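You operate a simulated robot arm through the tools that you are given. There is no shell and no other tool.

Carry out the task below with a simulated robot arm. There is one attempt and no reset: what you move stays moved.

JOB
Clear the preset, zero both counts, drop to speed 1 and switch the winder off.
Fine: turn the counter knob to zero and back. Where these are worked on the way, their far stop is far enough and under half their travel is too little: counter knob.

The check looks at the end state, three seconds after you hand in, the way a careful person would. Anything else that was tipped, shoved, dropped, spilled or broken makes it a failure.

ROBOT AND FRAMES
A 7-joint arm with a three-finger gripper, fixed in place. Base frame: the origin is at the foot of the arm, x ahead of it, y to its left, z up; the work surface is at about z = 82. Readings come in cm, rad, newtons and seconds.
Its first joint turns from -2.897 to 2.897 rad. Payload 2.69 kg.
The TCP is the grasp point between the finger pads, 3 cm short of the fingertips. In the tool frame z runs along the fingers and y along their closing line. The gripper opens to 12.8 cm. The gripper's body begins 11.7 cm behind the TCP.
Orientation is told as [roll, pitch, yaw] about the base's x, y, z axes, in that order, counted from this pose: with the fingers straight down and closing along the base's y, the tool's x points along the base's -x, its y along +y and its z along -z.

CONTROLS
- The arm moves only by the tool servo_tool. Its argument "commands" is a list of rows, each a list of 7 numbers: the shift along the base's x, y, z in cm, then the turn, a rotation vector about the base's x, y, z in rad, then the finger opening in cm, from 0 to 12.8. In form: [[x, y, z, ax, ay, az, gripper], ...]. A call has 1 to 20 rows; each row is the pose to reach, as a shift and turn from the pose commanded when the call began. Each row takes 0.2 s and may step no farther than 5 cm and 0.15 rad from the row before; otherwise, or with a gripper value out of range, the whole call is refused. A pose out of reach is approached as far as the arm can. The call stops where the force on the tool passes 90 N (or 10 N more than at its start, if that is more) or the arm is blocked; 0.2 s more then pass. The fingers move at their own pace and stop on an object; they squeeze with about 38 N. The grip force told is the motor's: it shows also when the fingers shut on nothing. Time passes only in rows, and 0.2 s behind the last, so rows that repeat a pose let the fingers close. It gives the time, the measured TCP pose, the force on the tool (base axes), the opening and the grip force at its end, in the units of the frame above (readings bear some noise), with the torque about the TCP (base axes, N m) and any sound that the robot's microphone picked up, and new pictures: "views" is both (left out), scene, wrist or none.
- Cameras (640 x 400 px; columns grow to the right, rows downward): "scene" is fixed at [39.74, 50.58, 141.74]; the picture's right is [-0.69, -0.72, 0.00], its down [-0.28, 0.27, -0.92] and it looks along [0.66, -0.64, -0.39] (base axes); focal length 214 px, centre (320, 200). "wrist" rides on the gripper at [5.8, 5.4, -13.1] in the tool frame; the picture's right is [-0.68, 0.74, 0.00], its down [-0.62, -0.57, -0.55] and it looks along [-0.40, -0.37, 0.84] (tool axes); focal length 234 px, centre (320, 200). There is no depth. A picture from a camera that has moved, and an enlarged one, comes with that camera's place and axes in the base frame and with its lens. The place of the scene camera against the robot may be out by one fixed shift of up to 1.2 cm in any direction.
- lift_body(by): slides the trunk up (or, below 0, down) by that many cm; the arm rides with it, the base frame stays. It gives what a move gives, with no picture.
- zoom(camera, box): a new picture of the part [left, top, right, bottom] of that camera's present view, enlarged. The clock stands still meanwhile.
- finish_job(): hands the job in; it is judged then, once.

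Nothing tells you positions but the pictures and the camera data. Unless the task says otherwise, let go and move clear before handing in.

The tools are called after "Emit:" as a command line: name --pt "numbers of a row" for each row, then --argument value for the rest, lists and objects as JSON in quotes. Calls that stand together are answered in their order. servo_tool: Moves the arm, as the interface text tells. Its arguments: {"type":"object","properties":{"commands":{"type":"array","items":{"type":"array","items":{"type":"number"}}},"views":{"type":"string","enum":["both","scene","wrist","none"]}},"required":["commands"]} The other tools are called the same way: lift_body (by) slides the trunk up or down; zoom (camera, box) takes an enlarged picture of a part of a camera's view; finish_job () hands the job in.

At the start:

```text
clock: 0.0
ee_pos: [71.54, 26.57, 142.34]
tool_rot: [-0.001, 0.0, -0.002]
wrist_force: [0.3, 0.1, 0.3]
ft_torque: [-0.01, -0.04, -0.01]
width: 12.83
grip_force: 0.1
trunk travel left (down, up): [-15.0, 20.0]
```

scene: 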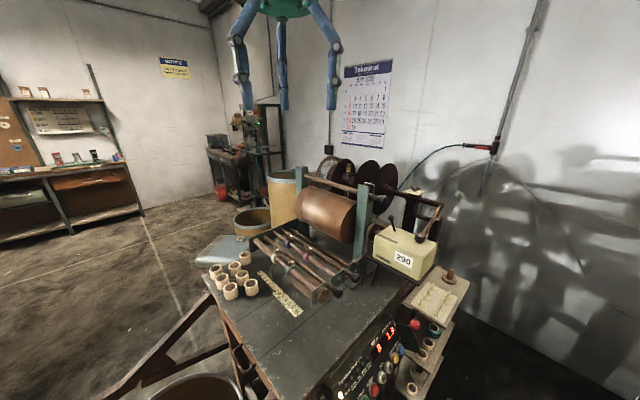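
wrist: 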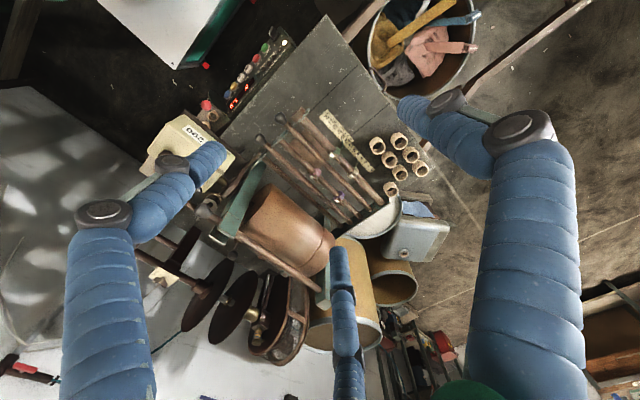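

I see a coil winder with a counter box (reading 290) and a front control panel on the bench edge. I'll zoom in on both cameras to identify the controls.

Emit:
zoom --camera "scene" --box '[320, 310, 480, 400]'

Emit:
zoom --camera "scene" --box '[350, 180, 480, 290]'

Emit:
zoom --camera "wrist" --box '[130, 20, 330, 210]'

Emit:
zoom --camera "wrist" --box '[190, 20, 320, 120]'

```text
4.00 times, centred on (400, 355) of scene
camera zoom: at [39.74, 50.58, 141.74], right [-0.69, -0.72, 0.0], down [-0.28, 0.27, -0.92], along [0.66, -0.64, -0.39], focal length 858 px, centre (0, -420)
```

zoom: 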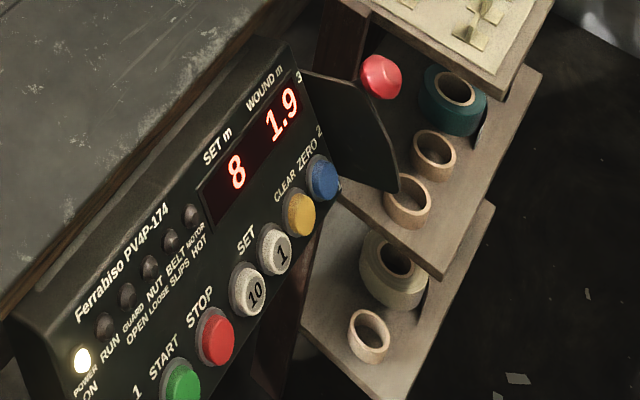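

```text
3.64 times, centred on (415, 235) of scene
camera zoom: at [39.74, 50.58, 141.74], right [-0.69, -0.72, 0.0], down [-0.28, 0.27, -0.92], along [0.66, -0.64, -0.39], focal length 780 px, centre (-26, 73)
```

zoom: 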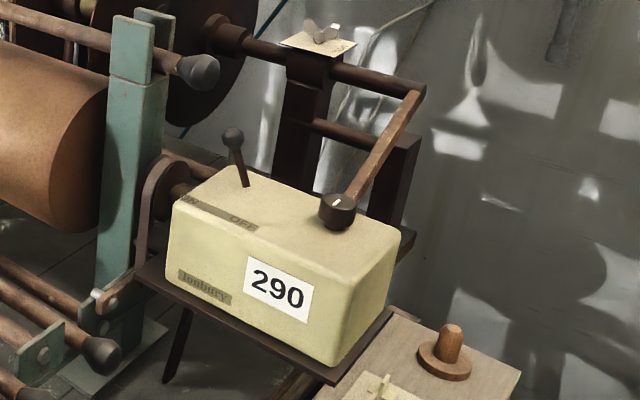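

```text
2.11 times, centred on (230, 115) of wrist
camera zoom: at [65.74, 32.0, 155.48], right [0.68, 0.74, 0.0], down [0.62, -0.57, 0.55], along [0.4, -0.37, -0.84], focal length 493 px, centre (510, 379)
```

zoom: 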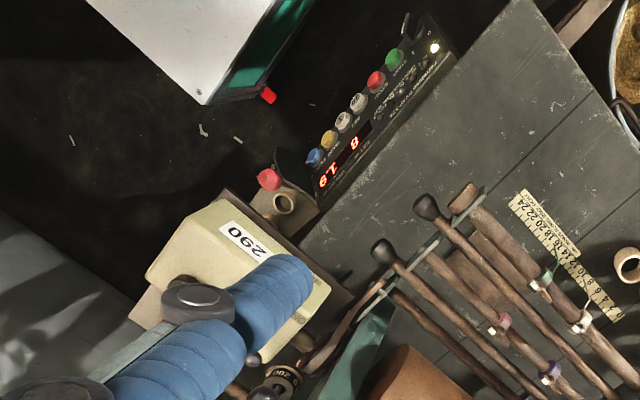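

```text
4.00 times, centred on (255, 70) of wrist
camera zoom: at [65.74, 32.0, 155.48], right [0.68, 0.74, 0.0], down [0.62, -0.57, 0.55], along [0.4, -0.37, -0.84], focal length 937 px, centre (580, 720)
```

zoom: 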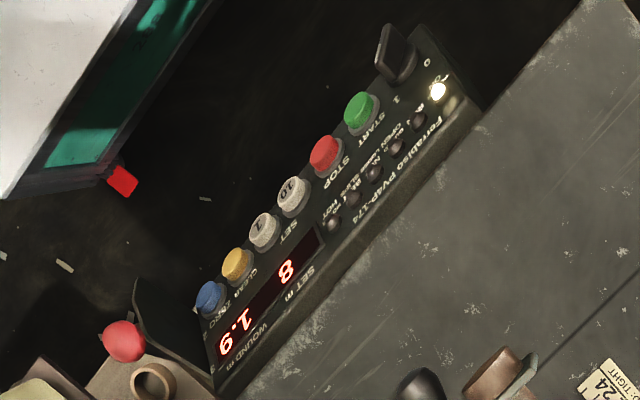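

The panel (START, STOP, SET 10/1, CLEAR, ZERO, power knob, and a red-knobbed lever with marks 1–3) faces the robot at about x≈54–58, y 0–25, z≈70–75. The counter box with its knob stands to the right. I'll bring the wrist camera back and tilt it forward to look at the panel squarely.

Emit:
servo_tool --pt "-4 0 0 0 0 0 12.8" --pt "-8 0 -1 0 0 0 12.8" --pt "-12 0 -3 0 -0.05 0 12.8" --pt "-16 0 -5 0 -0.1 0 12.8" --pt "-20 0 -7 0 -0.15 0 12.8" --pt "-24 0 -9 0 -0.2 0 12.8" --pt "-28 0 -11 0 -0.25 0 12.8" --pt "-32 0 -13 0 -0.3 0 12.8" --pt "-35 0 -16 0 -0.35 0 12.8" --pt "-36 0 -19 0 -0.4 0 12.8"

```text
clock: 2.2
ee_pos: [35.86, 26.9, 123.41]
tool_rot: [0.002, -0.401, 0.0]
wrist_force: [-0.8, -0.9, -0.5]
ft_torque: [0.02, 0.01, 0.04]
width: 12.79
grip_force: 0.1
trunk travel left (down, up): [-15.0, 20.0]
camera wrist: at [25.35, 32.11, 133.19], right [0.62, 0.74, 0.27], down [0.35, -0.57, 0.74], along [0.7, -0.37, -0.61], focal length 234 px, centre (320, 200)
```

scene: 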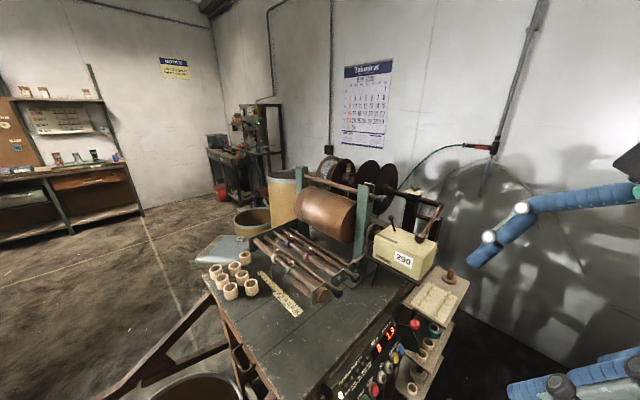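
wrist: 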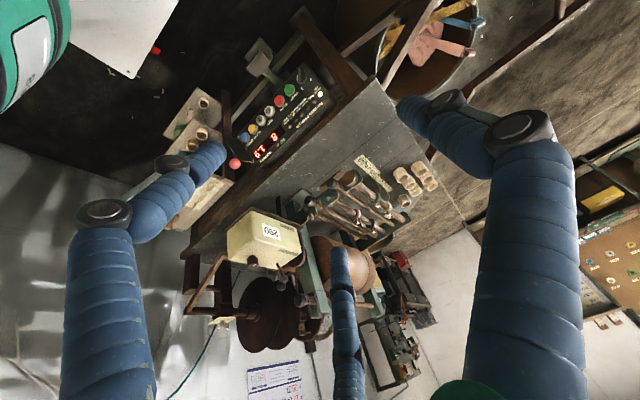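

The view works. I'll close the fingers here to see how the fingertips look when shut, and zoom in on the panel.

Emit:
servo_tool --pt "0 0 0 0 0 0 6" --pt "0 0 0 0 0 0 0" --pt "0 0 0 0 0 0 0" --pt "0 0 0 0 0 0 0"

Emit:
zoom --camera "wrist" --box '[150, 40, 350, 180]'

Emit:
zoom --camera "wrist" --box '[215, 60, 335, 175]'

```text
clock: 3.2
ee_pos: [35.83, 26.78, 123.47]
tool_rot: [0.0, -0.398, -0.001]
wrist_force: [-0.1, 0.3, -0.2]
ft_torque: [-0.01, 0.01, 0.04]
width: 0.21
grip_force: 31.8
trunk travel left (down, up): [-15.0, 20.0]
camera wrist: at [25.42, 32.13, 133.2], right [0.62, 0.74, 0.26], down [0.35, -0.57, 0.74], along [0.7, -0.37, -0.61], focal length 234 px, centre (320, 200)
```

scene: 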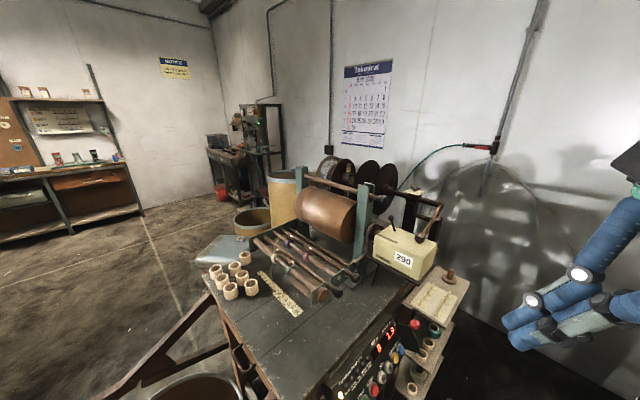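
wrist: 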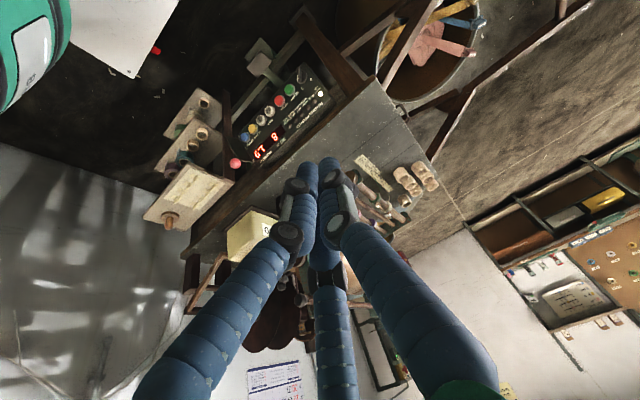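

```text
2.86 times, centred on (250, 110) of wrist
camera zoom: at [25.42, 32.13, 133.2], right [0.62, 0.74, 0.26], down [0.35, -0.57, 0.74], along [0.7, -0.37, -0.61], focal length 669 px, centre (520, 457)
```

zoom: 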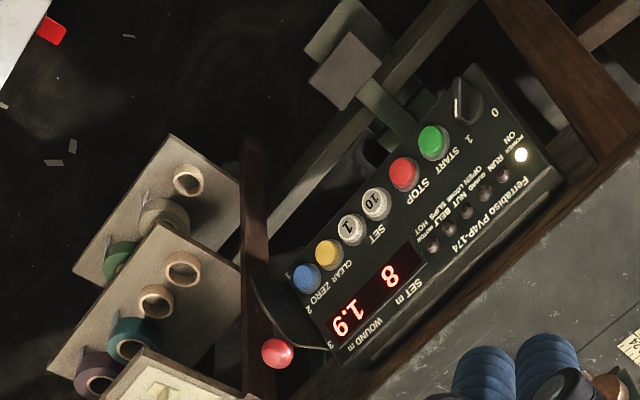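

```text
3.48 times, centred on (275, 118) of wrist
camera zoom: at [25.42, 32.13, 133.2], right [0.62, 0.74, 0.26], down [0.35, -0.57, 0.74], along [0.7, -0.37, -0.61], focal length 814 px, centre (476, 487)
```

zoom: 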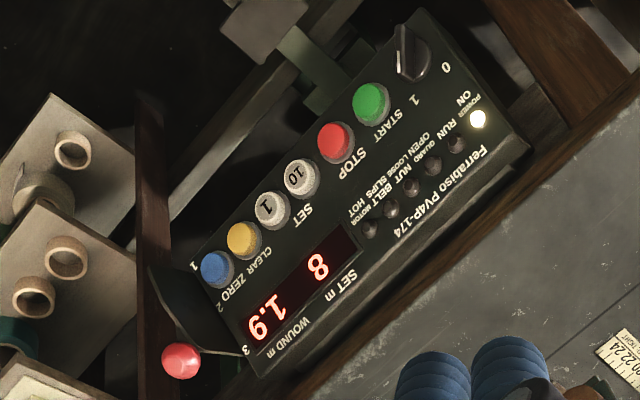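

Panel read: power knob points to "1" (needs to go to "0"), speed lever with red ball is at the "3" end, SET 8, WOUND 1.9. Next I'll move the camera to look over the counter box (front at about (58, 0, 103), knob at about (57.5, -6.5, 108)).

Emit:
servo_tool --pt "2 -3 3 0 0 0 0" --pt "5 -6 6 0 0 0 0" --pt "8 -9 8 0 0 0 0" --pt "11 -12 8 0 0 0 0" --pt "14 -15 8 0 0 0 0" --pt "17 -18 8 0 0 0 0" --views "both"

Emit:
zoom --camera "wrist" --box '[150, 60, 350, 200]'

```text
refused: row 2 steps farther than a row can; nothing moved
```

```text
2.86 times, centred on (250, 130) of wrist
camera zoom: at [25.42, 32.13, 133.2], right [0.62, 0.74, 0.26], down [0.35, -0.57, 0.74], along [0.7, -0.37, -0.61], focal length 669 px, centre (520, 400)
```

zoom: 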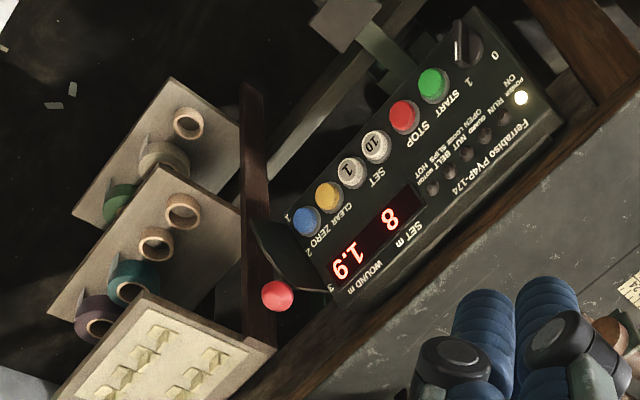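

The step was a bit too long, so nothing moved; I'll repeat the same move toward the counter box with smaller steps.

Emit:
servo_tool --pt "2 -2 3 0 0 0 0" --pt "4 -4 6 0 0 0 0" --pt "7 -7 8 0 0 0 0" --pt "10 -10 8 0 0 0 0" --pt "13 -13 8 0 0 0 0" --pt "16 -16 8 0 0 0 0" --pt "18 -18 8 0 0 0 0" --views "both"

Emit:
zoom --camera "wrist" --box '[150, 60, 350, 200]'

```text
clock: 4.8
ee_pos: [53.48, 8.53, 131.52]
tool_rot: [0.0, -0.4, 0.0]
wrist_force: [0.6, 0.3, 0.0]
ft_torque: [0.04, -0.02, -0.03]
width: 0.22
grip_force: 31.5
trunk travel left (down, up): [-15.0, 20.0]
camera wrist: at [43.02, 13.85, 141.16], right [0.62, 0.74, 0.26], down [0.35, -0.57, 0.74], along [0.7, -0.37, -0.61], focal length 234 px, centre (320, 200)
```

scene: 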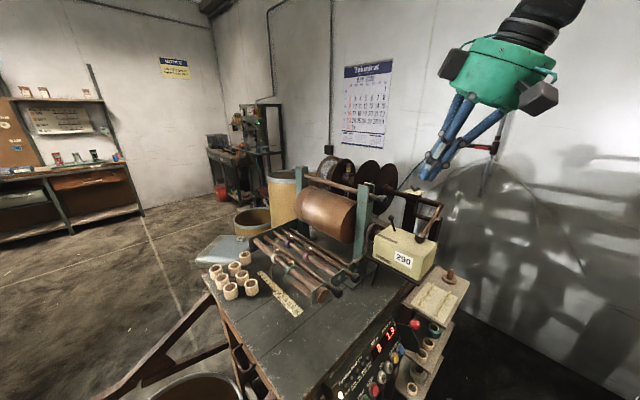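
wrist: 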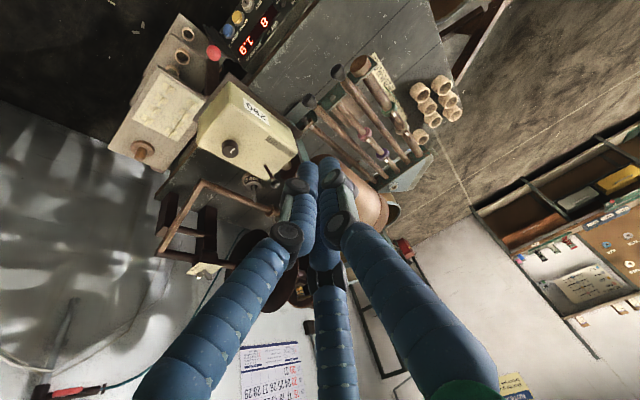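

```text
2.86 times, centred on (250, 130) of wrist
camera zoom: at [43.02, 13.85, 141.16], right [0.62, 0.74, 0.26], down [0.35, -0.57, 0.74], along [0.7, -0.37, -0.61], focal length 669 px, centre (520, 400)
```

zoom: 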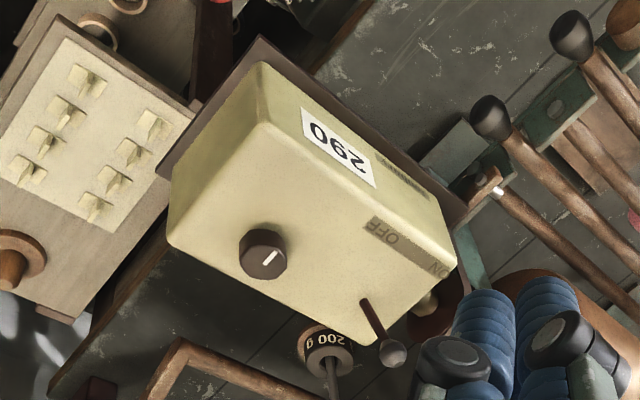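

The counter box has a reset knob with a white pointer and a small ON/OFF lever (leaning to ON). I'll zoom more tightly to read all its labels.

Emit:
zoom --camera "wrist" --box '[190, 70, 310, 190]'

Emit:
zoom --camera "scene" --box '[365, 205, 445, 285]'

Emit:
zoom --camera "wrist" --box '[180, 0, 300, 80]'

```text
3.33 times, centred on (250, 130) of wrist
camera zoom: at [43.02, 13.85, 141.16], right [0.62, 0.74, 0.26], down [0.35, -0.57, 0.74], along [0.7, -0.37, -0.61], focal length 781 px, centre (553, 433)
```

zoom: 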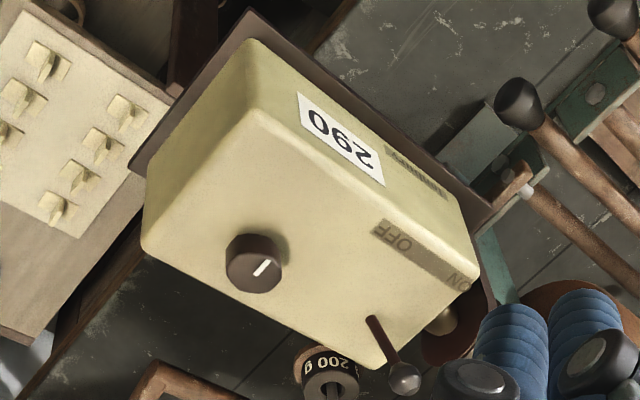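

```text
5.00 times, centred on (405, 245) of scene
camera zoom: at [39.74, 50.58, 141.74], right [-0.69, -0.72, 0.0], down [-0.28, 0.27, -0.92], along [0.66, -0.64, -0.39], focal length 1072 px, centre (-105, -25)
```

zoom: 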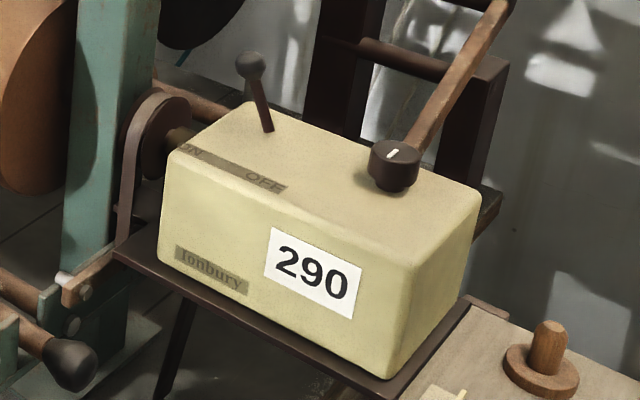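

```text
5.00 times, centred on (240, 40) of wrist
camera zoom: at [43.02, 13.85, 141.16], right [0.62, 0.74, 0.26], down [0.35, -0.57, 0.74], along [0.7, -0.37, -0.61], focal length 1171 px, centre (720, 1000)
```

zoom: 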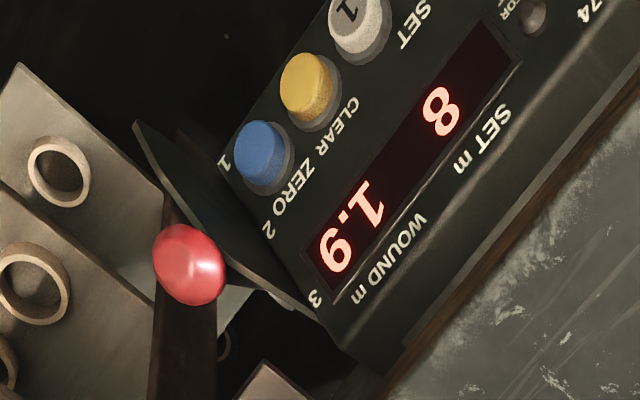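

Measured positions: ZERO button ≈ (54.2, -0.2, 68.8), CLEAR ≈ (54.2, 3.5, 68.8), panel face leaning about 30° back (normal ≈ (-0.86, 0, 0.5)), red lever ball ≈ (52.8, -4.0, 78.8) at mark 3. I'll back away and drop in front of the panel while tilting the fingers to face it.

Emit:
servo_tool --pt "-4 -1 -2 0 -0.05 0 0" --pt "-8 -1.5 -4.5 0 -0.1 0 0" --pt "-12 -2 -7 0 -0.15 0 0" --pt "-15 -2.5 -10 0 -0.2 0 0" --pt "-17 -3 -14 0 -0.25 0 0" --pt "-18 -3 -18 0 -0.3 0 0" --pt "-18 -3 -22 0 -0.34 0 0" --pt "-18 -3 -26 0 -0.38 0 0" --pt "-18 -3 -30 0 -0.42 0 0" --views "both"

```text
clock: 7.0
ee_pos: [38.41, 6.98, 105.8]
tool_rot: [0.057, -0.891, -0.046]
wrist_force: [-0.8, 0.1, 1.0]
ft_torque: [-0.01, 0.0, -0.03]
width: 0.21
grip_force: 31.3
trunk travel left (down, up): [-15.0, 20.0]
stopped in row 9: the arm was blocked; the commanded pose is now the measured one
camera wrist: at [24.58, 12.17, 109.73], right [0.43, 0.72, 0.55], down [-0.04, -0.59, 0.8], along [0.9, -0.36, -0.22], focal length 234 px, centre (320, 200)
```

scene: 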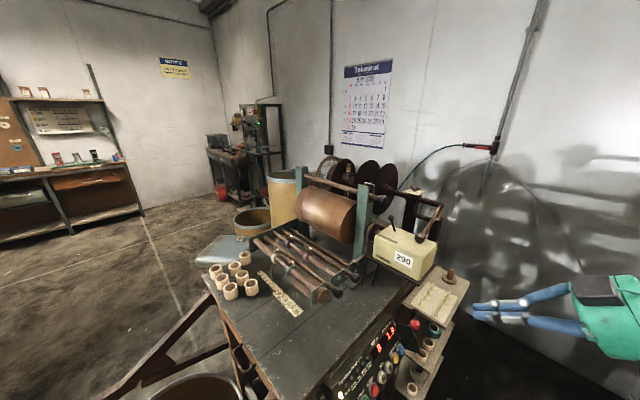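
wrist: 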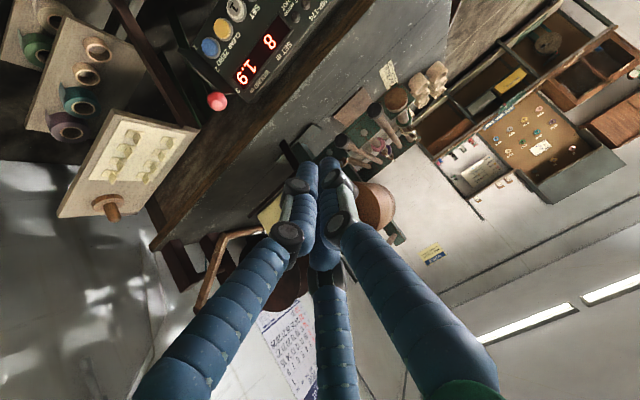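

The arm hit a limit when folded this close with the steep tilt. Lowering the trunk should flatten the forearm and give room in front of the panel; the space below the gripper is clear.

Emit:
lift_body --by -12

```text
clock: 8.5
ee_pos: [38.33, 7.06, 93.83]
tool_rot: [0.057, -0.89, -0.046]
wrist_force: [0.6, 0.2, -0.1]
ft_torque: [0.03, 0.02, 0.01]
width: 0.24
grip_force: 30.9
trunk travel left (down, up): [-3.0, 32.0]
```

The trunk is down 12 cm. Now I'll move the gripper out to a standoff in front of the CLEAR button, levelling out the small roll error.

Emit:
servo_tool --pt "2 -1 -3 -0.018 0 0 0" --pt "4 -2.5 -6 -0.036 0 0 0" --pt "5 -3.5 -9.5 -0.036 0 0 0" --pt "5 -3.5 -13 -0.036 -0.05 0 0" --views "both"

```text
clock: 9.5
ee_pos: [43.99, 3.24, 81.38]
tool_rot: [0.005, -0.957, -0.007]
wrist_force: [-3.7, -0.7, -5.2]
ft_torque: [0.0, -0.78, 0.09]
width: 0.23
grip_force: 31.1
trunk travel left (down, up): [-3.0, 32.0]
camera wrist: at [29.82, 8.49, 84.25], right [0.39, 0.73, 0.56], down [-0.09, -0.57, 0.82], along [0.92, -0.37, -0.15], focal length 234 px, centre (320, 200)
```

scene: 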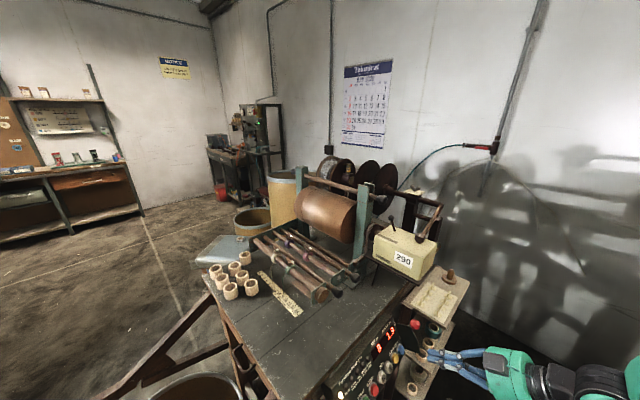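
wrist: 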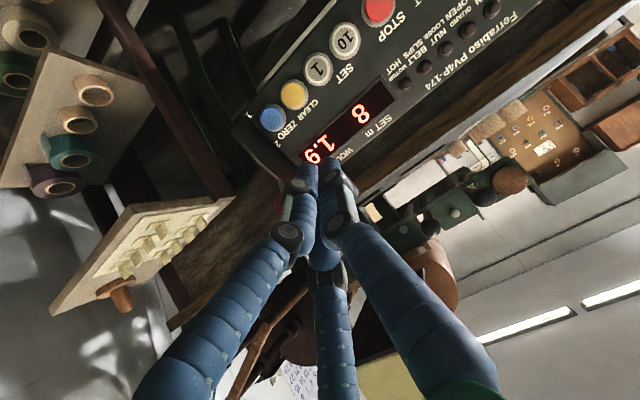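

The gripper is in front of the panel; there's a small force reading, so I'll hold still a moment to see whether it settles, and check a closer view.

Emit:
servo_tool --pt "0 0 0 0 0 0 0" --pt "0 0 0 0 0 0 0" --views "none"

Emit:
zoom --camera "wrist" --box '[220, 60, 380, 240]'

Emit:
zoom --camera "scene" --box '[340, 300, 500, 400]'

```text
clock: 10.1
ee_pos: [43.33, 3.08, 80.86]
tool_rot: [0.001, -0.943, 0.001]
wrist_force: [0.6, 0.3, -0.3]
ft_torque: [0.0, 0.0, 0.0]
width: 0.2
grip_force: 31.9
trunk travel left (down, up): [-3.0, 32.0]
```

```text
2.22 times, centred on (300, 150) of wrist
camera zoom: at [29.43, 8.43, 83.85], right [0.4, 0.74, 0.55], down [-0.08, -0.57, 0.82], along [0.91, -0.37, -0.16], focal length 520 px, centre (364, 311)
```

zoom: 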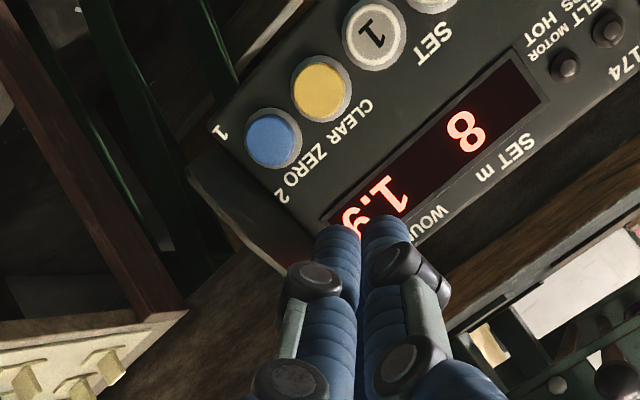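

```text
4.00 times, centred on (420, 350) of scene
camera zoom: at [39.74, 50.58, 141.74], right [-0.69, -0.72, 0.0], down [-0.28, 0.27, -0.92], along [0.66, -0.64, -0.39], focal length 858 px, centre (-80, -400)
```

zoom: 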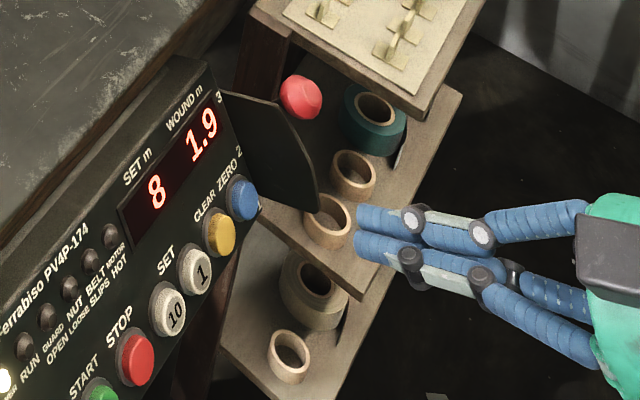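

Settled, and the closed fingertips line up with what I expect. I'll go to a standoff 4 cm in front of the CLEAR button along its axis.

Emit:
servo_tool --pt "2 0.2 -3.5 0 0 0 0" --pt "4 0.37 -7 0 0 0 0" --pt "4.98 0.37 -8.48 0 0 0 0" --pt "4.98 0.37 -8.48 0 0 0 0" --pt "4.98 0.37 -8.48 0 0 0 0" --views "both"

Emit:
zoom --camera "wrist" --box '[220, 60, 380, 240]'

Emit:
zoom --camera "scene" --box '[340, 300, 500, 400]'

```text
clock: 11.3
ee_pos: [49.3, 3.73, 74.59]
tool_rot: [-0.088, -0.922, 0.068]
wrist_force: [0.3, -0.2, -0.1]
ft_torque: [-0.03, -0.01, -0.01]
width: 0.21
grip_force: 31.7
out of reach, approached as far as the arm can: row 1, 2, 3, 4, 5
trunk travel left (down, up): [-3.0, 32.0]
camera wrist: at [35.31, 9.29, 77.55], right [0.41, 0.76, 0.5], down [-0.07, -0.52, 0.85], along [0.91, -0.38, -0.16], focal length 234 px, centre (320, 200)
```

scene: 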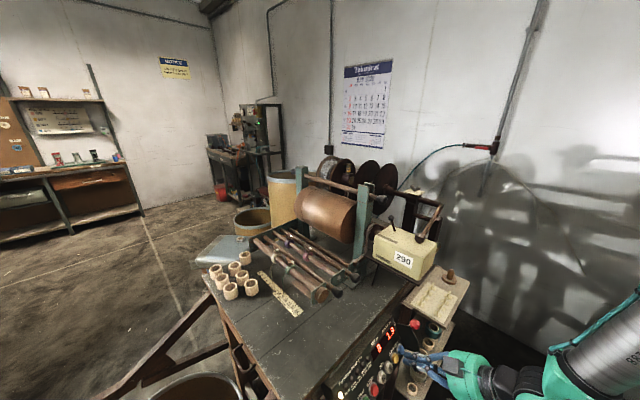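
wrist: 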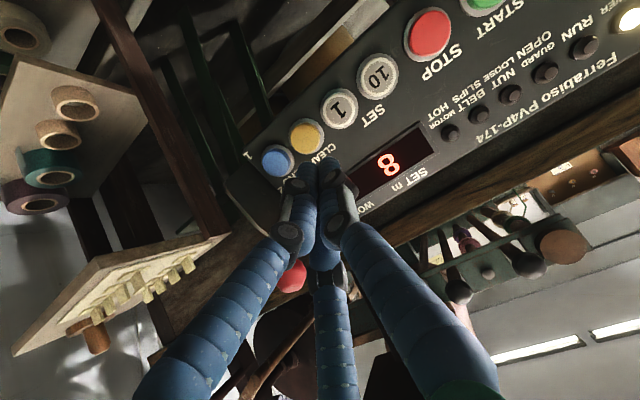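

```text
2.22 times, centred on (300, 150) of wrist
camera zoom: at [35.31, 9.29, 77.55], right [0.41, 0.76, 0.5], down [-0.07, -0.52, 0.85], along [0.91, -0.38, -0.16], focal length 520 px, centre (364, 311)
```

zoom: 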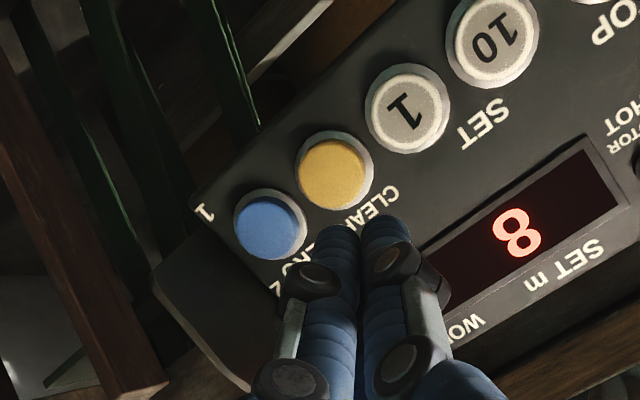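

```text
4.00 times, centred on (420, 350) of scene
camera zoom: at [39.74, 50.58, 141.74], right [-0.69, -0.72, 0.0], down [-0.28, 0.27, -0.92], along [0.66, -0.64, -0.39], focal length 858 px, centre (-80, -400)
```

zoom: 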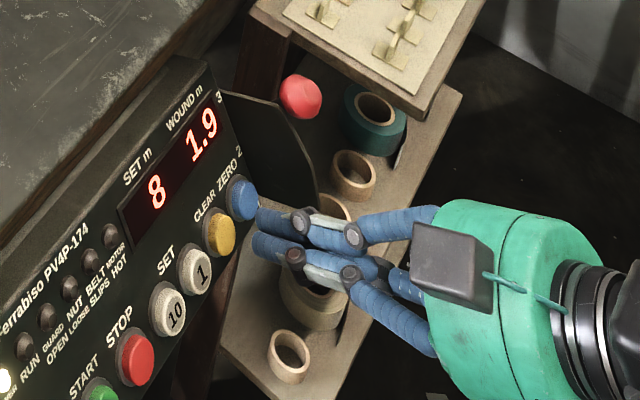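

That pose is just past what the arm can do with this tilt. I'll use the remaining trunk travel and a steeper (more downward) finger angle, which keeps the wrist farther out.

Emit:
lift_body --by -3

```text
clock: 12.1
ee_pos: [49.14, 3.74, 71.65]
tool_rot: [-0.087, -0.921, 0.066]
wrist_force: [0.0, 1.3, -0.4]
ft_torque: [0.03, -0.03, 0.02]
width: 0.2
grip_force: 31.0
trunk travel left (down, up): [0.0, 35.0]
```

Now I'll tilt the fingers down by 0.3 rad while keeping clear of the panel.

Emit:
servo_tool --pt "-0.5 0 1 0 0.1 0 0" --pt "-1 0 2 0 0.2 0 0" --pt "-1 0 2 0 0.3 0 0" --pt "-1 0 2 0 0.3 0 0" --pt "-1 0 2 0 0.3 0 0" --views "wrist"

```text
clock: 13.2
ee_pos: [48.38, 3.59, 73.67]
tool_rot: [-0.065, -0.62, 0.049]
wrist_force: [0.1, -0.1, 0.4]
ft_torque: [0.0, 0.01, -0.02]
width: 0.19
grip_force: 31.1
trunk travel left (down, up): [0.0, 35.0]
camera wrist: at [35.9, 9.2, 80.57], right [0.54, 0.76, 0.36], down [0.19, -0.52, 0.83], along [0.82, -0.38, -0.43], focal length 234 px, centre (320, 200)
```

wrist: 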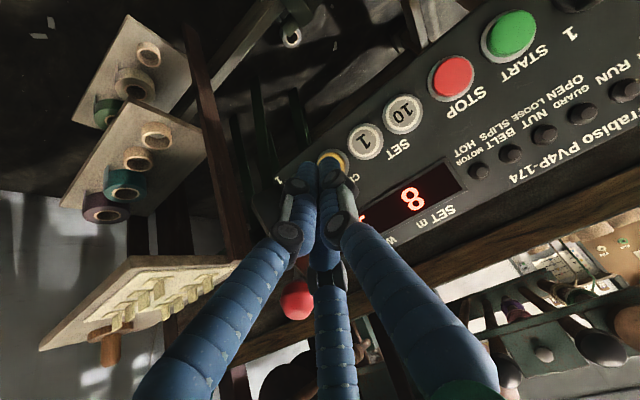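

Good, this angle is reachable. I'll straighten the small roll and move to 2 cm off the CLEAR button.

Emit:
servo_tool --pt "0.9 -0.1 -1.0 0.026 0 -0.005 0" --pt "1.76 -0.14 -1.97 0.053 0 -0.011 0" --pt "1.76 -0.14 -1.97 0.053 0 -0.011 0" --pt "1.76 -0.14 -1.97 0.053 0 -0.011 0" --views "both"

Emit:
zoom --camera "wrist" --box '[240, 90, 400, 250]'

Emit:
zoom --camera "scene" --box '[360, 310, 460, 400]'

```text
clock: 14.2
ee_pos: [50.13, 3.71, 71.77]
tool_rot: [0.003, -0.621, 0.0]
wrist_force: [0.2, -0.6, -0.3]
ft_torque: [-0.02, 0.0, 0.01]
width: 0.21
grip_force: 31.6
trunk travel left (down, up): [0.0, 35.0]
camera wrist: at [37.67, 8.87, 78.97], right [0.55, 0.74, 0.4], down [0.18, -0.57, 0.8], along [0.82, -0.37, -0.45], focal length 234 px, centre (320, 200)
```

scene: 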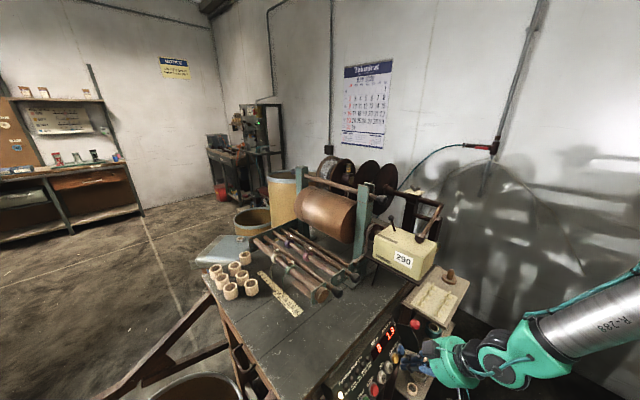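
wrist: 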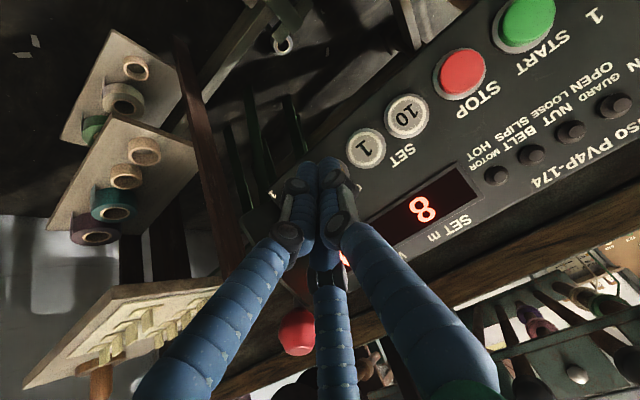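

```text
2.50 times, centred on (320, 170) of wrist
camera zoom: at [37.67, 8.87, 78.97], right [0.55, 0.74, 0.4], down [0.18, -0.57, 0.8], along [0.82, -0.37, -0.45], focal length 585 px, centre (320, 275)
```

zoom: 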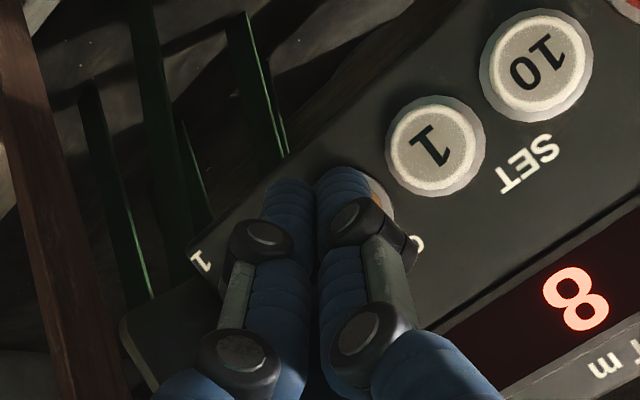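

```text
4.44 times, centred on (410, 355) of scene
camera zoom: at [39.74, 50.58, 141.74], right [-0.69, -0.72, 0.0], down [-0.28, 0.27, -0.92], along [0.66, -0.64, -0.39], focal length 953 px, centre (-80, -489)
```

zoom: 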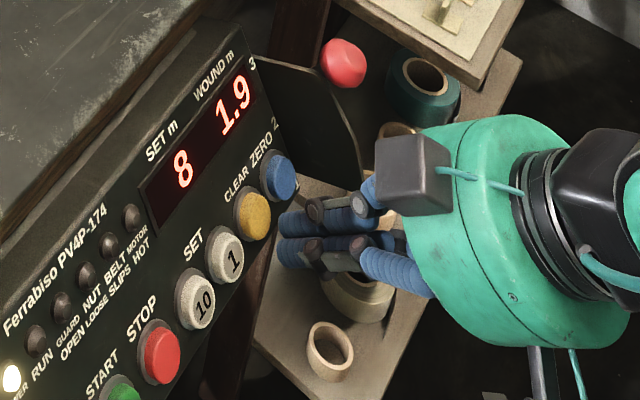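

Tip and buttons project consistently in both cameras: the fingertips are ~2 cm off CLEAR. I'll advance along the button axis in small steps, watching force.

Emit:
servo_tool --pt "0.43 -0.15 -0.25 0 0 0 0" --pt "0.86 -0.15 -0.5 0 0 0 0" --pt "1.3 -0.15 -0.76 0 0 0 0" --pt "1.55 -0.15 -0.91 0 0 0 0" --pt "1.55 -0.15 -0.91 0 0 0 0" --views "scene"

Emit:
zoom --camera "scene" --box '[360, 310, 460, 400]'

Emit:
zoom --camera "wrist" --box '[240, 90, 400, 250]'

```text
clock: 15.4
ee_pos: [51.61, 3.45, 70.69]
tool_rot: [0.001, -0.622, 0.001]
wrist_force: [-0.2, 0.5, -0.5]
ft_torque: [0.06, -0.01, 0.0]
width: 0.21
grip_force: 31.4
trunk travel left (down, up): [0.0, 35.0]
```

scene: 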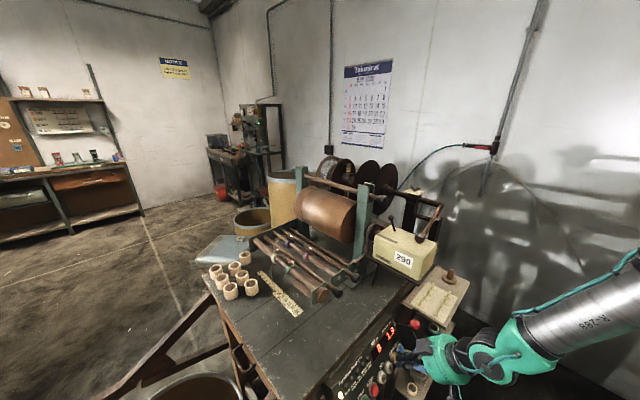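

```text
4.44 times, centred on (410, 355) of scene
camera zoom: at [39.74, 50.58, 141.74], right [-0.69, -0.72, 0.0], down [-0.28, 0.27, -0.92], along [0.66, -0.64, -0.39], focal length 953 px, centre (-80, -489)
```

zoom: 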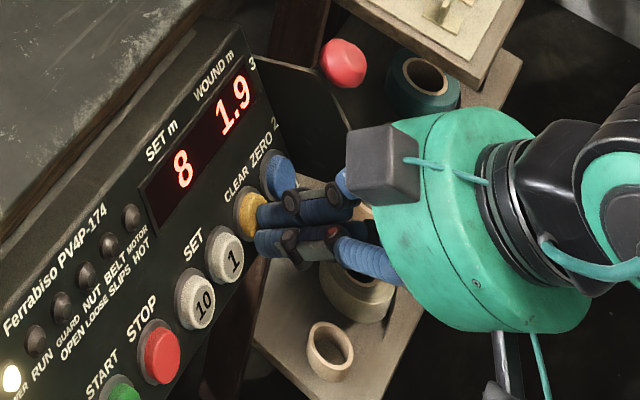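

```text
2.50 times, centred on (320, 170) of wrist
camera zoom: at [39.19, 8.79, 78.0], right [0.55, 0.74, 0.4], down [0.18, -0.57, 0.8], along [0.82, -0.37, -0.45], focal length 585 px, centre (320, 275)
```

zoom: 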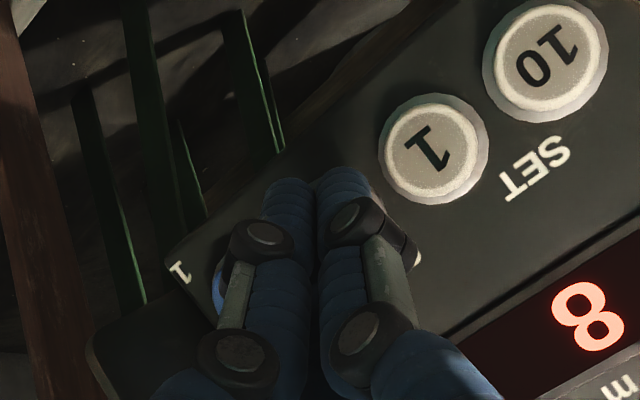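

No contact yet; the tips are right at the yellow button's face and well away from its neighbours. Small further steps.

Emit:
servo_tool --pt "0.17 0 -0.1 0 0 0 0" --pt "0.35 0 -0.2 0 0 0 0" --pt "0.52 0 -0.3 0 0 0 0" --pt "0.52 0 -0.3 0 0 0 0" --views "none"

Emit:
zoom --camera "scene" --box '[360, 310, 460, 400]'

```text
clock: 16.4
ee_pos: [52.0, 3.49, 70.4]
tool_rot: [-0.002, -0.621, 0.001]
wrist_force: [-4.1, 1.7, 3.4]
ft_torque: [0.01, -0.05, 0.04]
width: 0.19
grip_force: 31.4
trunk travel left (down, up): [0.0, 35.0]
heard: click
```

```text
4.44 times, centred on (410, 355) of scene
camera zoom: at [39.74, 50.58, 141.74], right [-0.69, -0.72, 0.0], down [-0.28, 0.27, -0.92], along [0.66, -0.64, -0.39], focal length 953 px, centre (-80, -489)
```

zoom: 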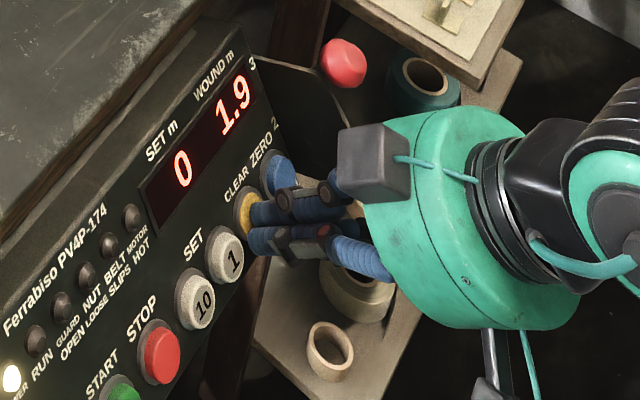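

Click heard and SET m now reads 0. Next is ZERO: to keep the hand away from the red lever ball above it, I'll withdraw, yaw the fingers 0.5 rad so they come in from the left, and stand off 3 cm from ZERO.

Emit:
servo_tool --pt "-1.3 0 0.75 0 0 0 0" --pt "-2.6 0 1.5 0 0 0 0" --pt "-2.7 -0.5 1.6 0 0 -0.125 0" --pt "-2.8 -1.0 1.7 0 0 -0.25 0" --pt "-2.9 -1.8 1.8 0 0 -0.375 0" --pt "-2.95 -2.6 1.9 0 0 -0.5 0" --pt "-2.95 -3.1 1.9 0 0 -0.5 0" --pt "-2.95 -3.1 1.9 0 0 -0.5 0" --views "both"

Emit:
zoom --camera "scene" --box '[360, 310, 460, 400]'

Emit:
zoom --camera "wrist" --box '[220, 90, 400, 370]'

```text
clock: 18.2
ee_pos: [49.1, 0.3, 72.31]
tool_rot: [0.002, -0.622, -0.499]
wrist_force: [-0.6, 0.6, 0.1]
ft_torque: [0.01, 0.0, -0.03]
width: 0.21
grip_force: 31.3
trunk travel left (down, up): [0.0, 35.0]
camera wrist: at [40.86, 10.89, 79.53], right [0.83, 0.38, 0.4], down [-0.11, -0.58, 0.8], along [0.54, -0.71, -0.45], focal length 234 px, centre (320, 200)
```

scene: 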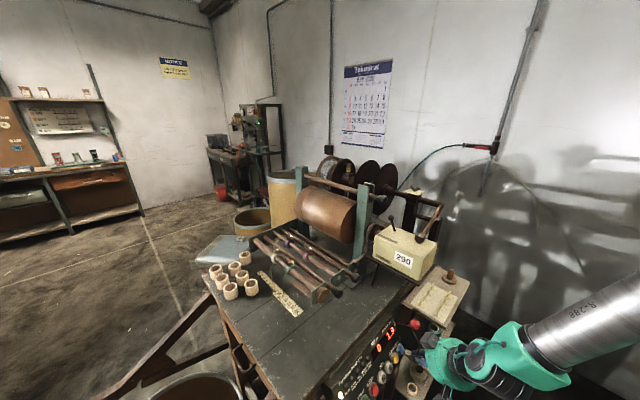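
wrist: 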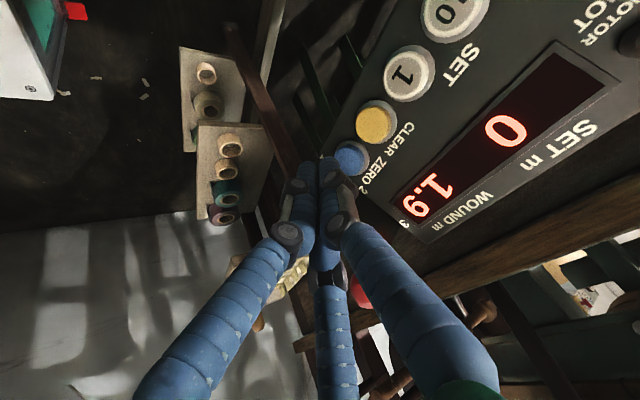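

```text
4.44 times, centred on (410, 355) of scene
camera zoom: at [39.74, 50.58, 141.74], right [-0.69, -0.72, 0.0], down [-0.28, 0.27, -0.92], along [0.66, -0.64, -0.39], focal length 953 px, centre (-80, -489)
```

zoom: 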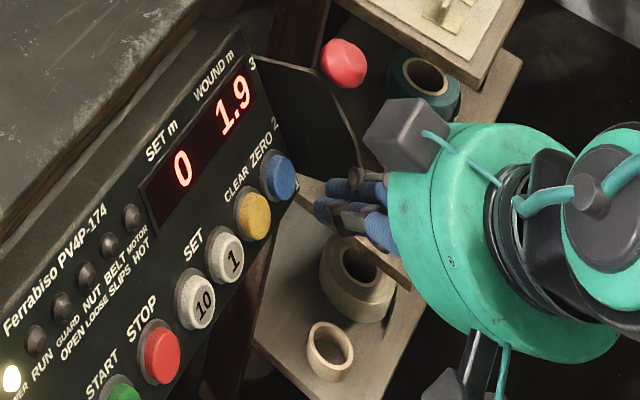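

```text
1.43 times, centred on (310, 230) of wrist
camera zoom: at [40.86, 10.89, 79.53], right [0.83, 0.38, 0.4], down [-0.11, -0.58, 0.8], along [0.54, -0.71, -0.45], focal length 334 px, centre (334, 157)
```

zoom: 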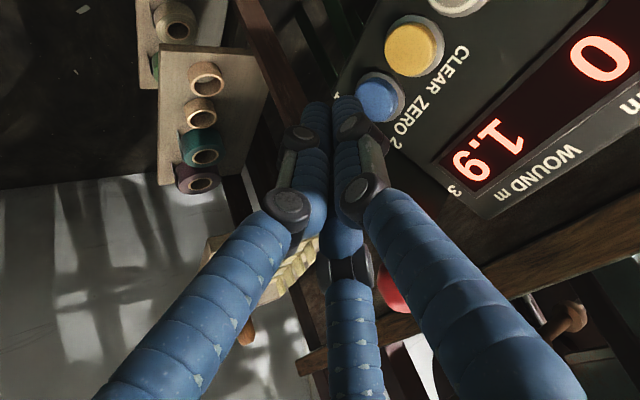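

Good: the red ball sits clear behind the hand. I'll advance along the ZERO button's axis.

Emit:
servo_tool --pt "0.43 0 -0.25 0 0 0 0" --pt "0.86 0 -0.5 0 0 0 0" --pt "1.3 0 -0.76 0 0 0 0" --pt "1.73 0 -1.01 0 0 0 0" --pt "2.0 0 -1.17 0 0 0 0" --pt "2.0 0 -1.17 0 0 0 0" --views "wrist"

Emit:
zoom --camera "scene" --box '[360, 310, 460, 400]'

```text
clock: 19.6
ee_pos: [51.12, 0.47, 71.16]
tool_rot: [0.004, -0.623, -0.499]
wrist_force: [-1.4, -0.7, -0.9]
ft_torque: [-0.01, 0.0, 0.01]
width: 0.22
grip_force: 31.9
trunk travel left (down, up): [0.0, 35.0]
camera wrist: at [42.74, 11.01, 78.38], right [0.83, 0.38, 0.4], down [-0.11, -0.58, 0.8], along [0.54, -0.71, -0.44], focal length 234 px, centre (320, 200)
```

wrist: 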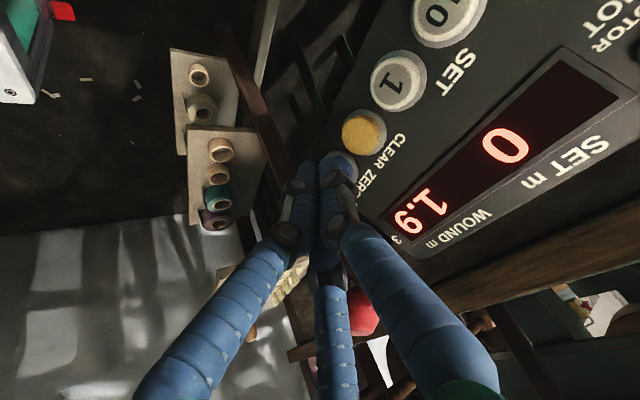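

```text
4.44 times, centred on (410, 355) of scene
camera zoom: at [39.74, 50.58, 141.74], right [-0.69, -0.72, 0.0], down [-0.28, 0.27, -0.92], along [0.66, -0.64, -0.39], focal length 953 px, centre (-80, -489)
```

zoom: 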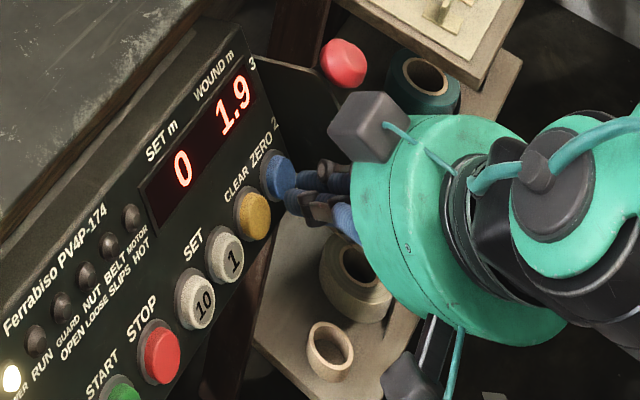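

Still clear and lined up with the blue button. A few more small steps until it clicks.

Emit:
servo_tool --pt "0.26 0 -0.15 0 0 0 0" --pt "0.52 0 -0.3 0 0 0 0" --pt "0.7 0 -0.4 0 0 0 0" --pt "0.86 0 -0.5 0 0 0 0" --pt "0.86 0 -0.5 0 0 0 0" --views "none"

Emit:
zoom --camera "scene" --box '[360, 310, 460, 400]'

```text
clock: 20.9
ee_pos: [51.76, 0.44, 70.69]
tool_rot: [0.003, -0.622, -0.501]
wrist_force: [-1.6, 0.3, 3.3]
ft_torque: [0.0, -0.05, 0.0]
width: 0.2
grip_force: 31.1
trunk travel left (down, up): [0.0, 35.0]
heard: click
```

```text
4.44 times, centred on (410, 355) of scene
camera zoom: at [39.74, 50.58, 141.74], right [-0.69, -0.72, 0.0], down [-0.28, 0.27, -0.92], along [0.66, -0.64, -0.39], focal length 953 px, centre (-80, -489)
```

zoom: 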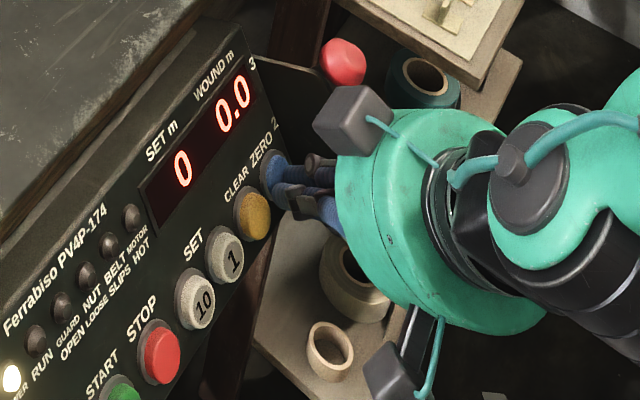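

WOUND m now reads 0.0. Next is the speed lever: its red ball (≈(52.8, -4.0, 78.8), about 3.2 cm wide) swings about the panel's right edge near mark 2. I'll withdraw, straighten the yaw, open the fingers part way and stand off in front of the ball.

Emit:
servo_tool --pt "-1.8 0 1 0 0 0 0" --pt "-3.6 0 2 0 0 0 0" --pt "-6 0 4.5 0 0 0.1 0" --pt "-6 0 8 0 0 0.2 0" --pt "-6 -1 11.5 0 0 0.3 0" --pt "-5.5 -2.5 13.8 0 0 0.4 2" --pt "-4.5 -3.5 14.2 0 0 0.5 5" --pt "-3.6 -4.4 14.2 0 0 0.5 7" --pt "-3.6 -4.4 14.2 0 0 0.5 7" --pt "-3.6 -4.4 14.2 0 0 0.5 7" --views "both"

Emit:
zoom --camera "scene" --box '[360, 290, 480, 400]'

Emit:
zoom --camera "wrist" --box '[200, 90, 420, 300]'

```text
clock: 23.1
ee_pos: [48.37, -4.01, 84.92]
tool_rot: [0.004, -0.622, 0.002]
wrist_force: [0.2, 0.5, -0.8]
ft_torque: [0.01, -0.01, 0.0]
width: 7.01
grip_force: 0.4
trunk travel left (down, up): [0.0, 35.0]
camera wrist: at [36.04, 1.28, 92.08], right [0.55, 0.74, 0.4], down [0.18, -0.57, 0.8], along [0.82, -0.37, -0.44], focal length 234 px, centre (320, 200)
```

scene: 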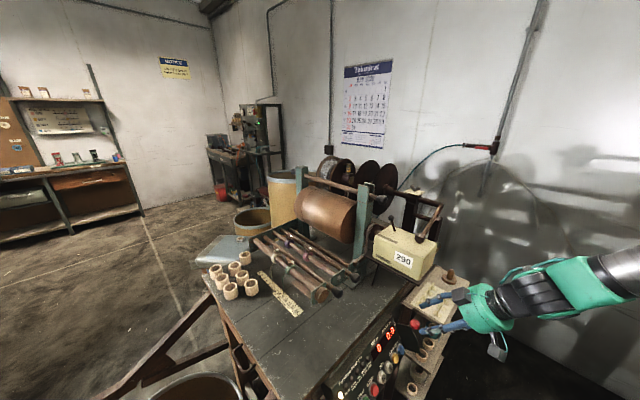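
wrist: 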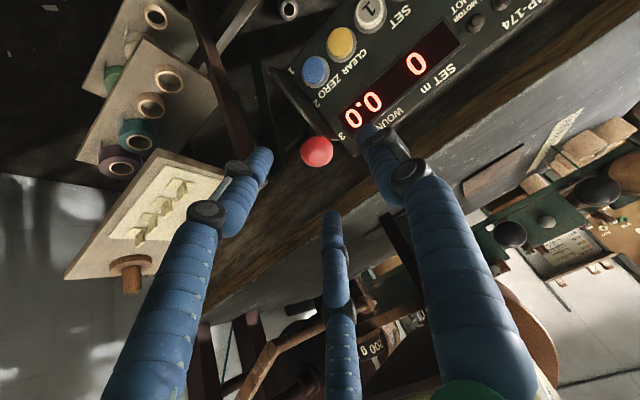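

```text
3.64 times, centred on (420, 345) of scene
camera zoom: at [39.74, 50.58, 141.74], right [-0.69, -0.72, 0.0], down [-0.28, 0.27, -0.92], along [0.66, -0.64, -0.39], focal length 780 px, centre (-44, -327)
```

zoom: 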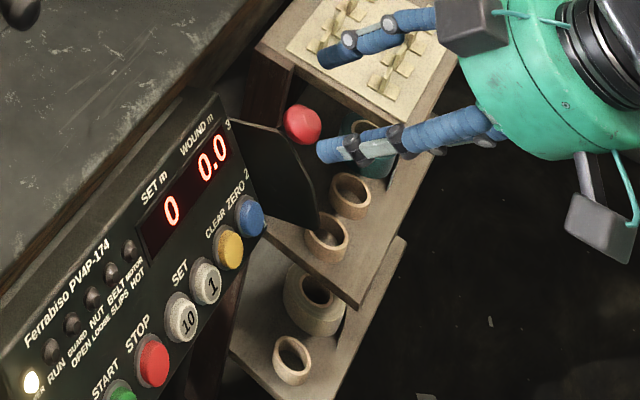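

```text
1.90 times, centred on (310, 195) of wrist
camera zoom: at [36.04, 1.28, 92.08], right [0.55, 0.74, 0.4], down [0.18, -0.57, 0.8], along [0.82, -0.37, -0.44], focal length 446 px, centre (339, 210)
```

zoom: 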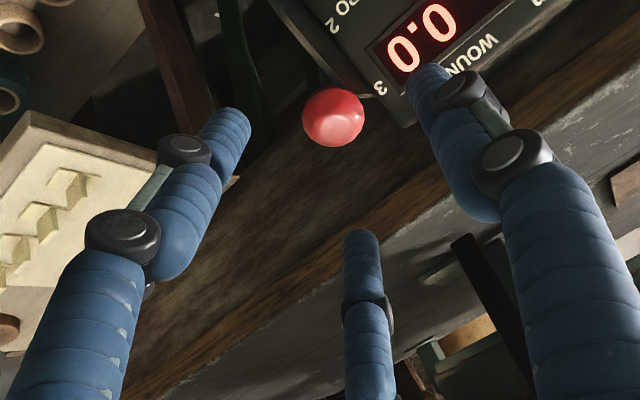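

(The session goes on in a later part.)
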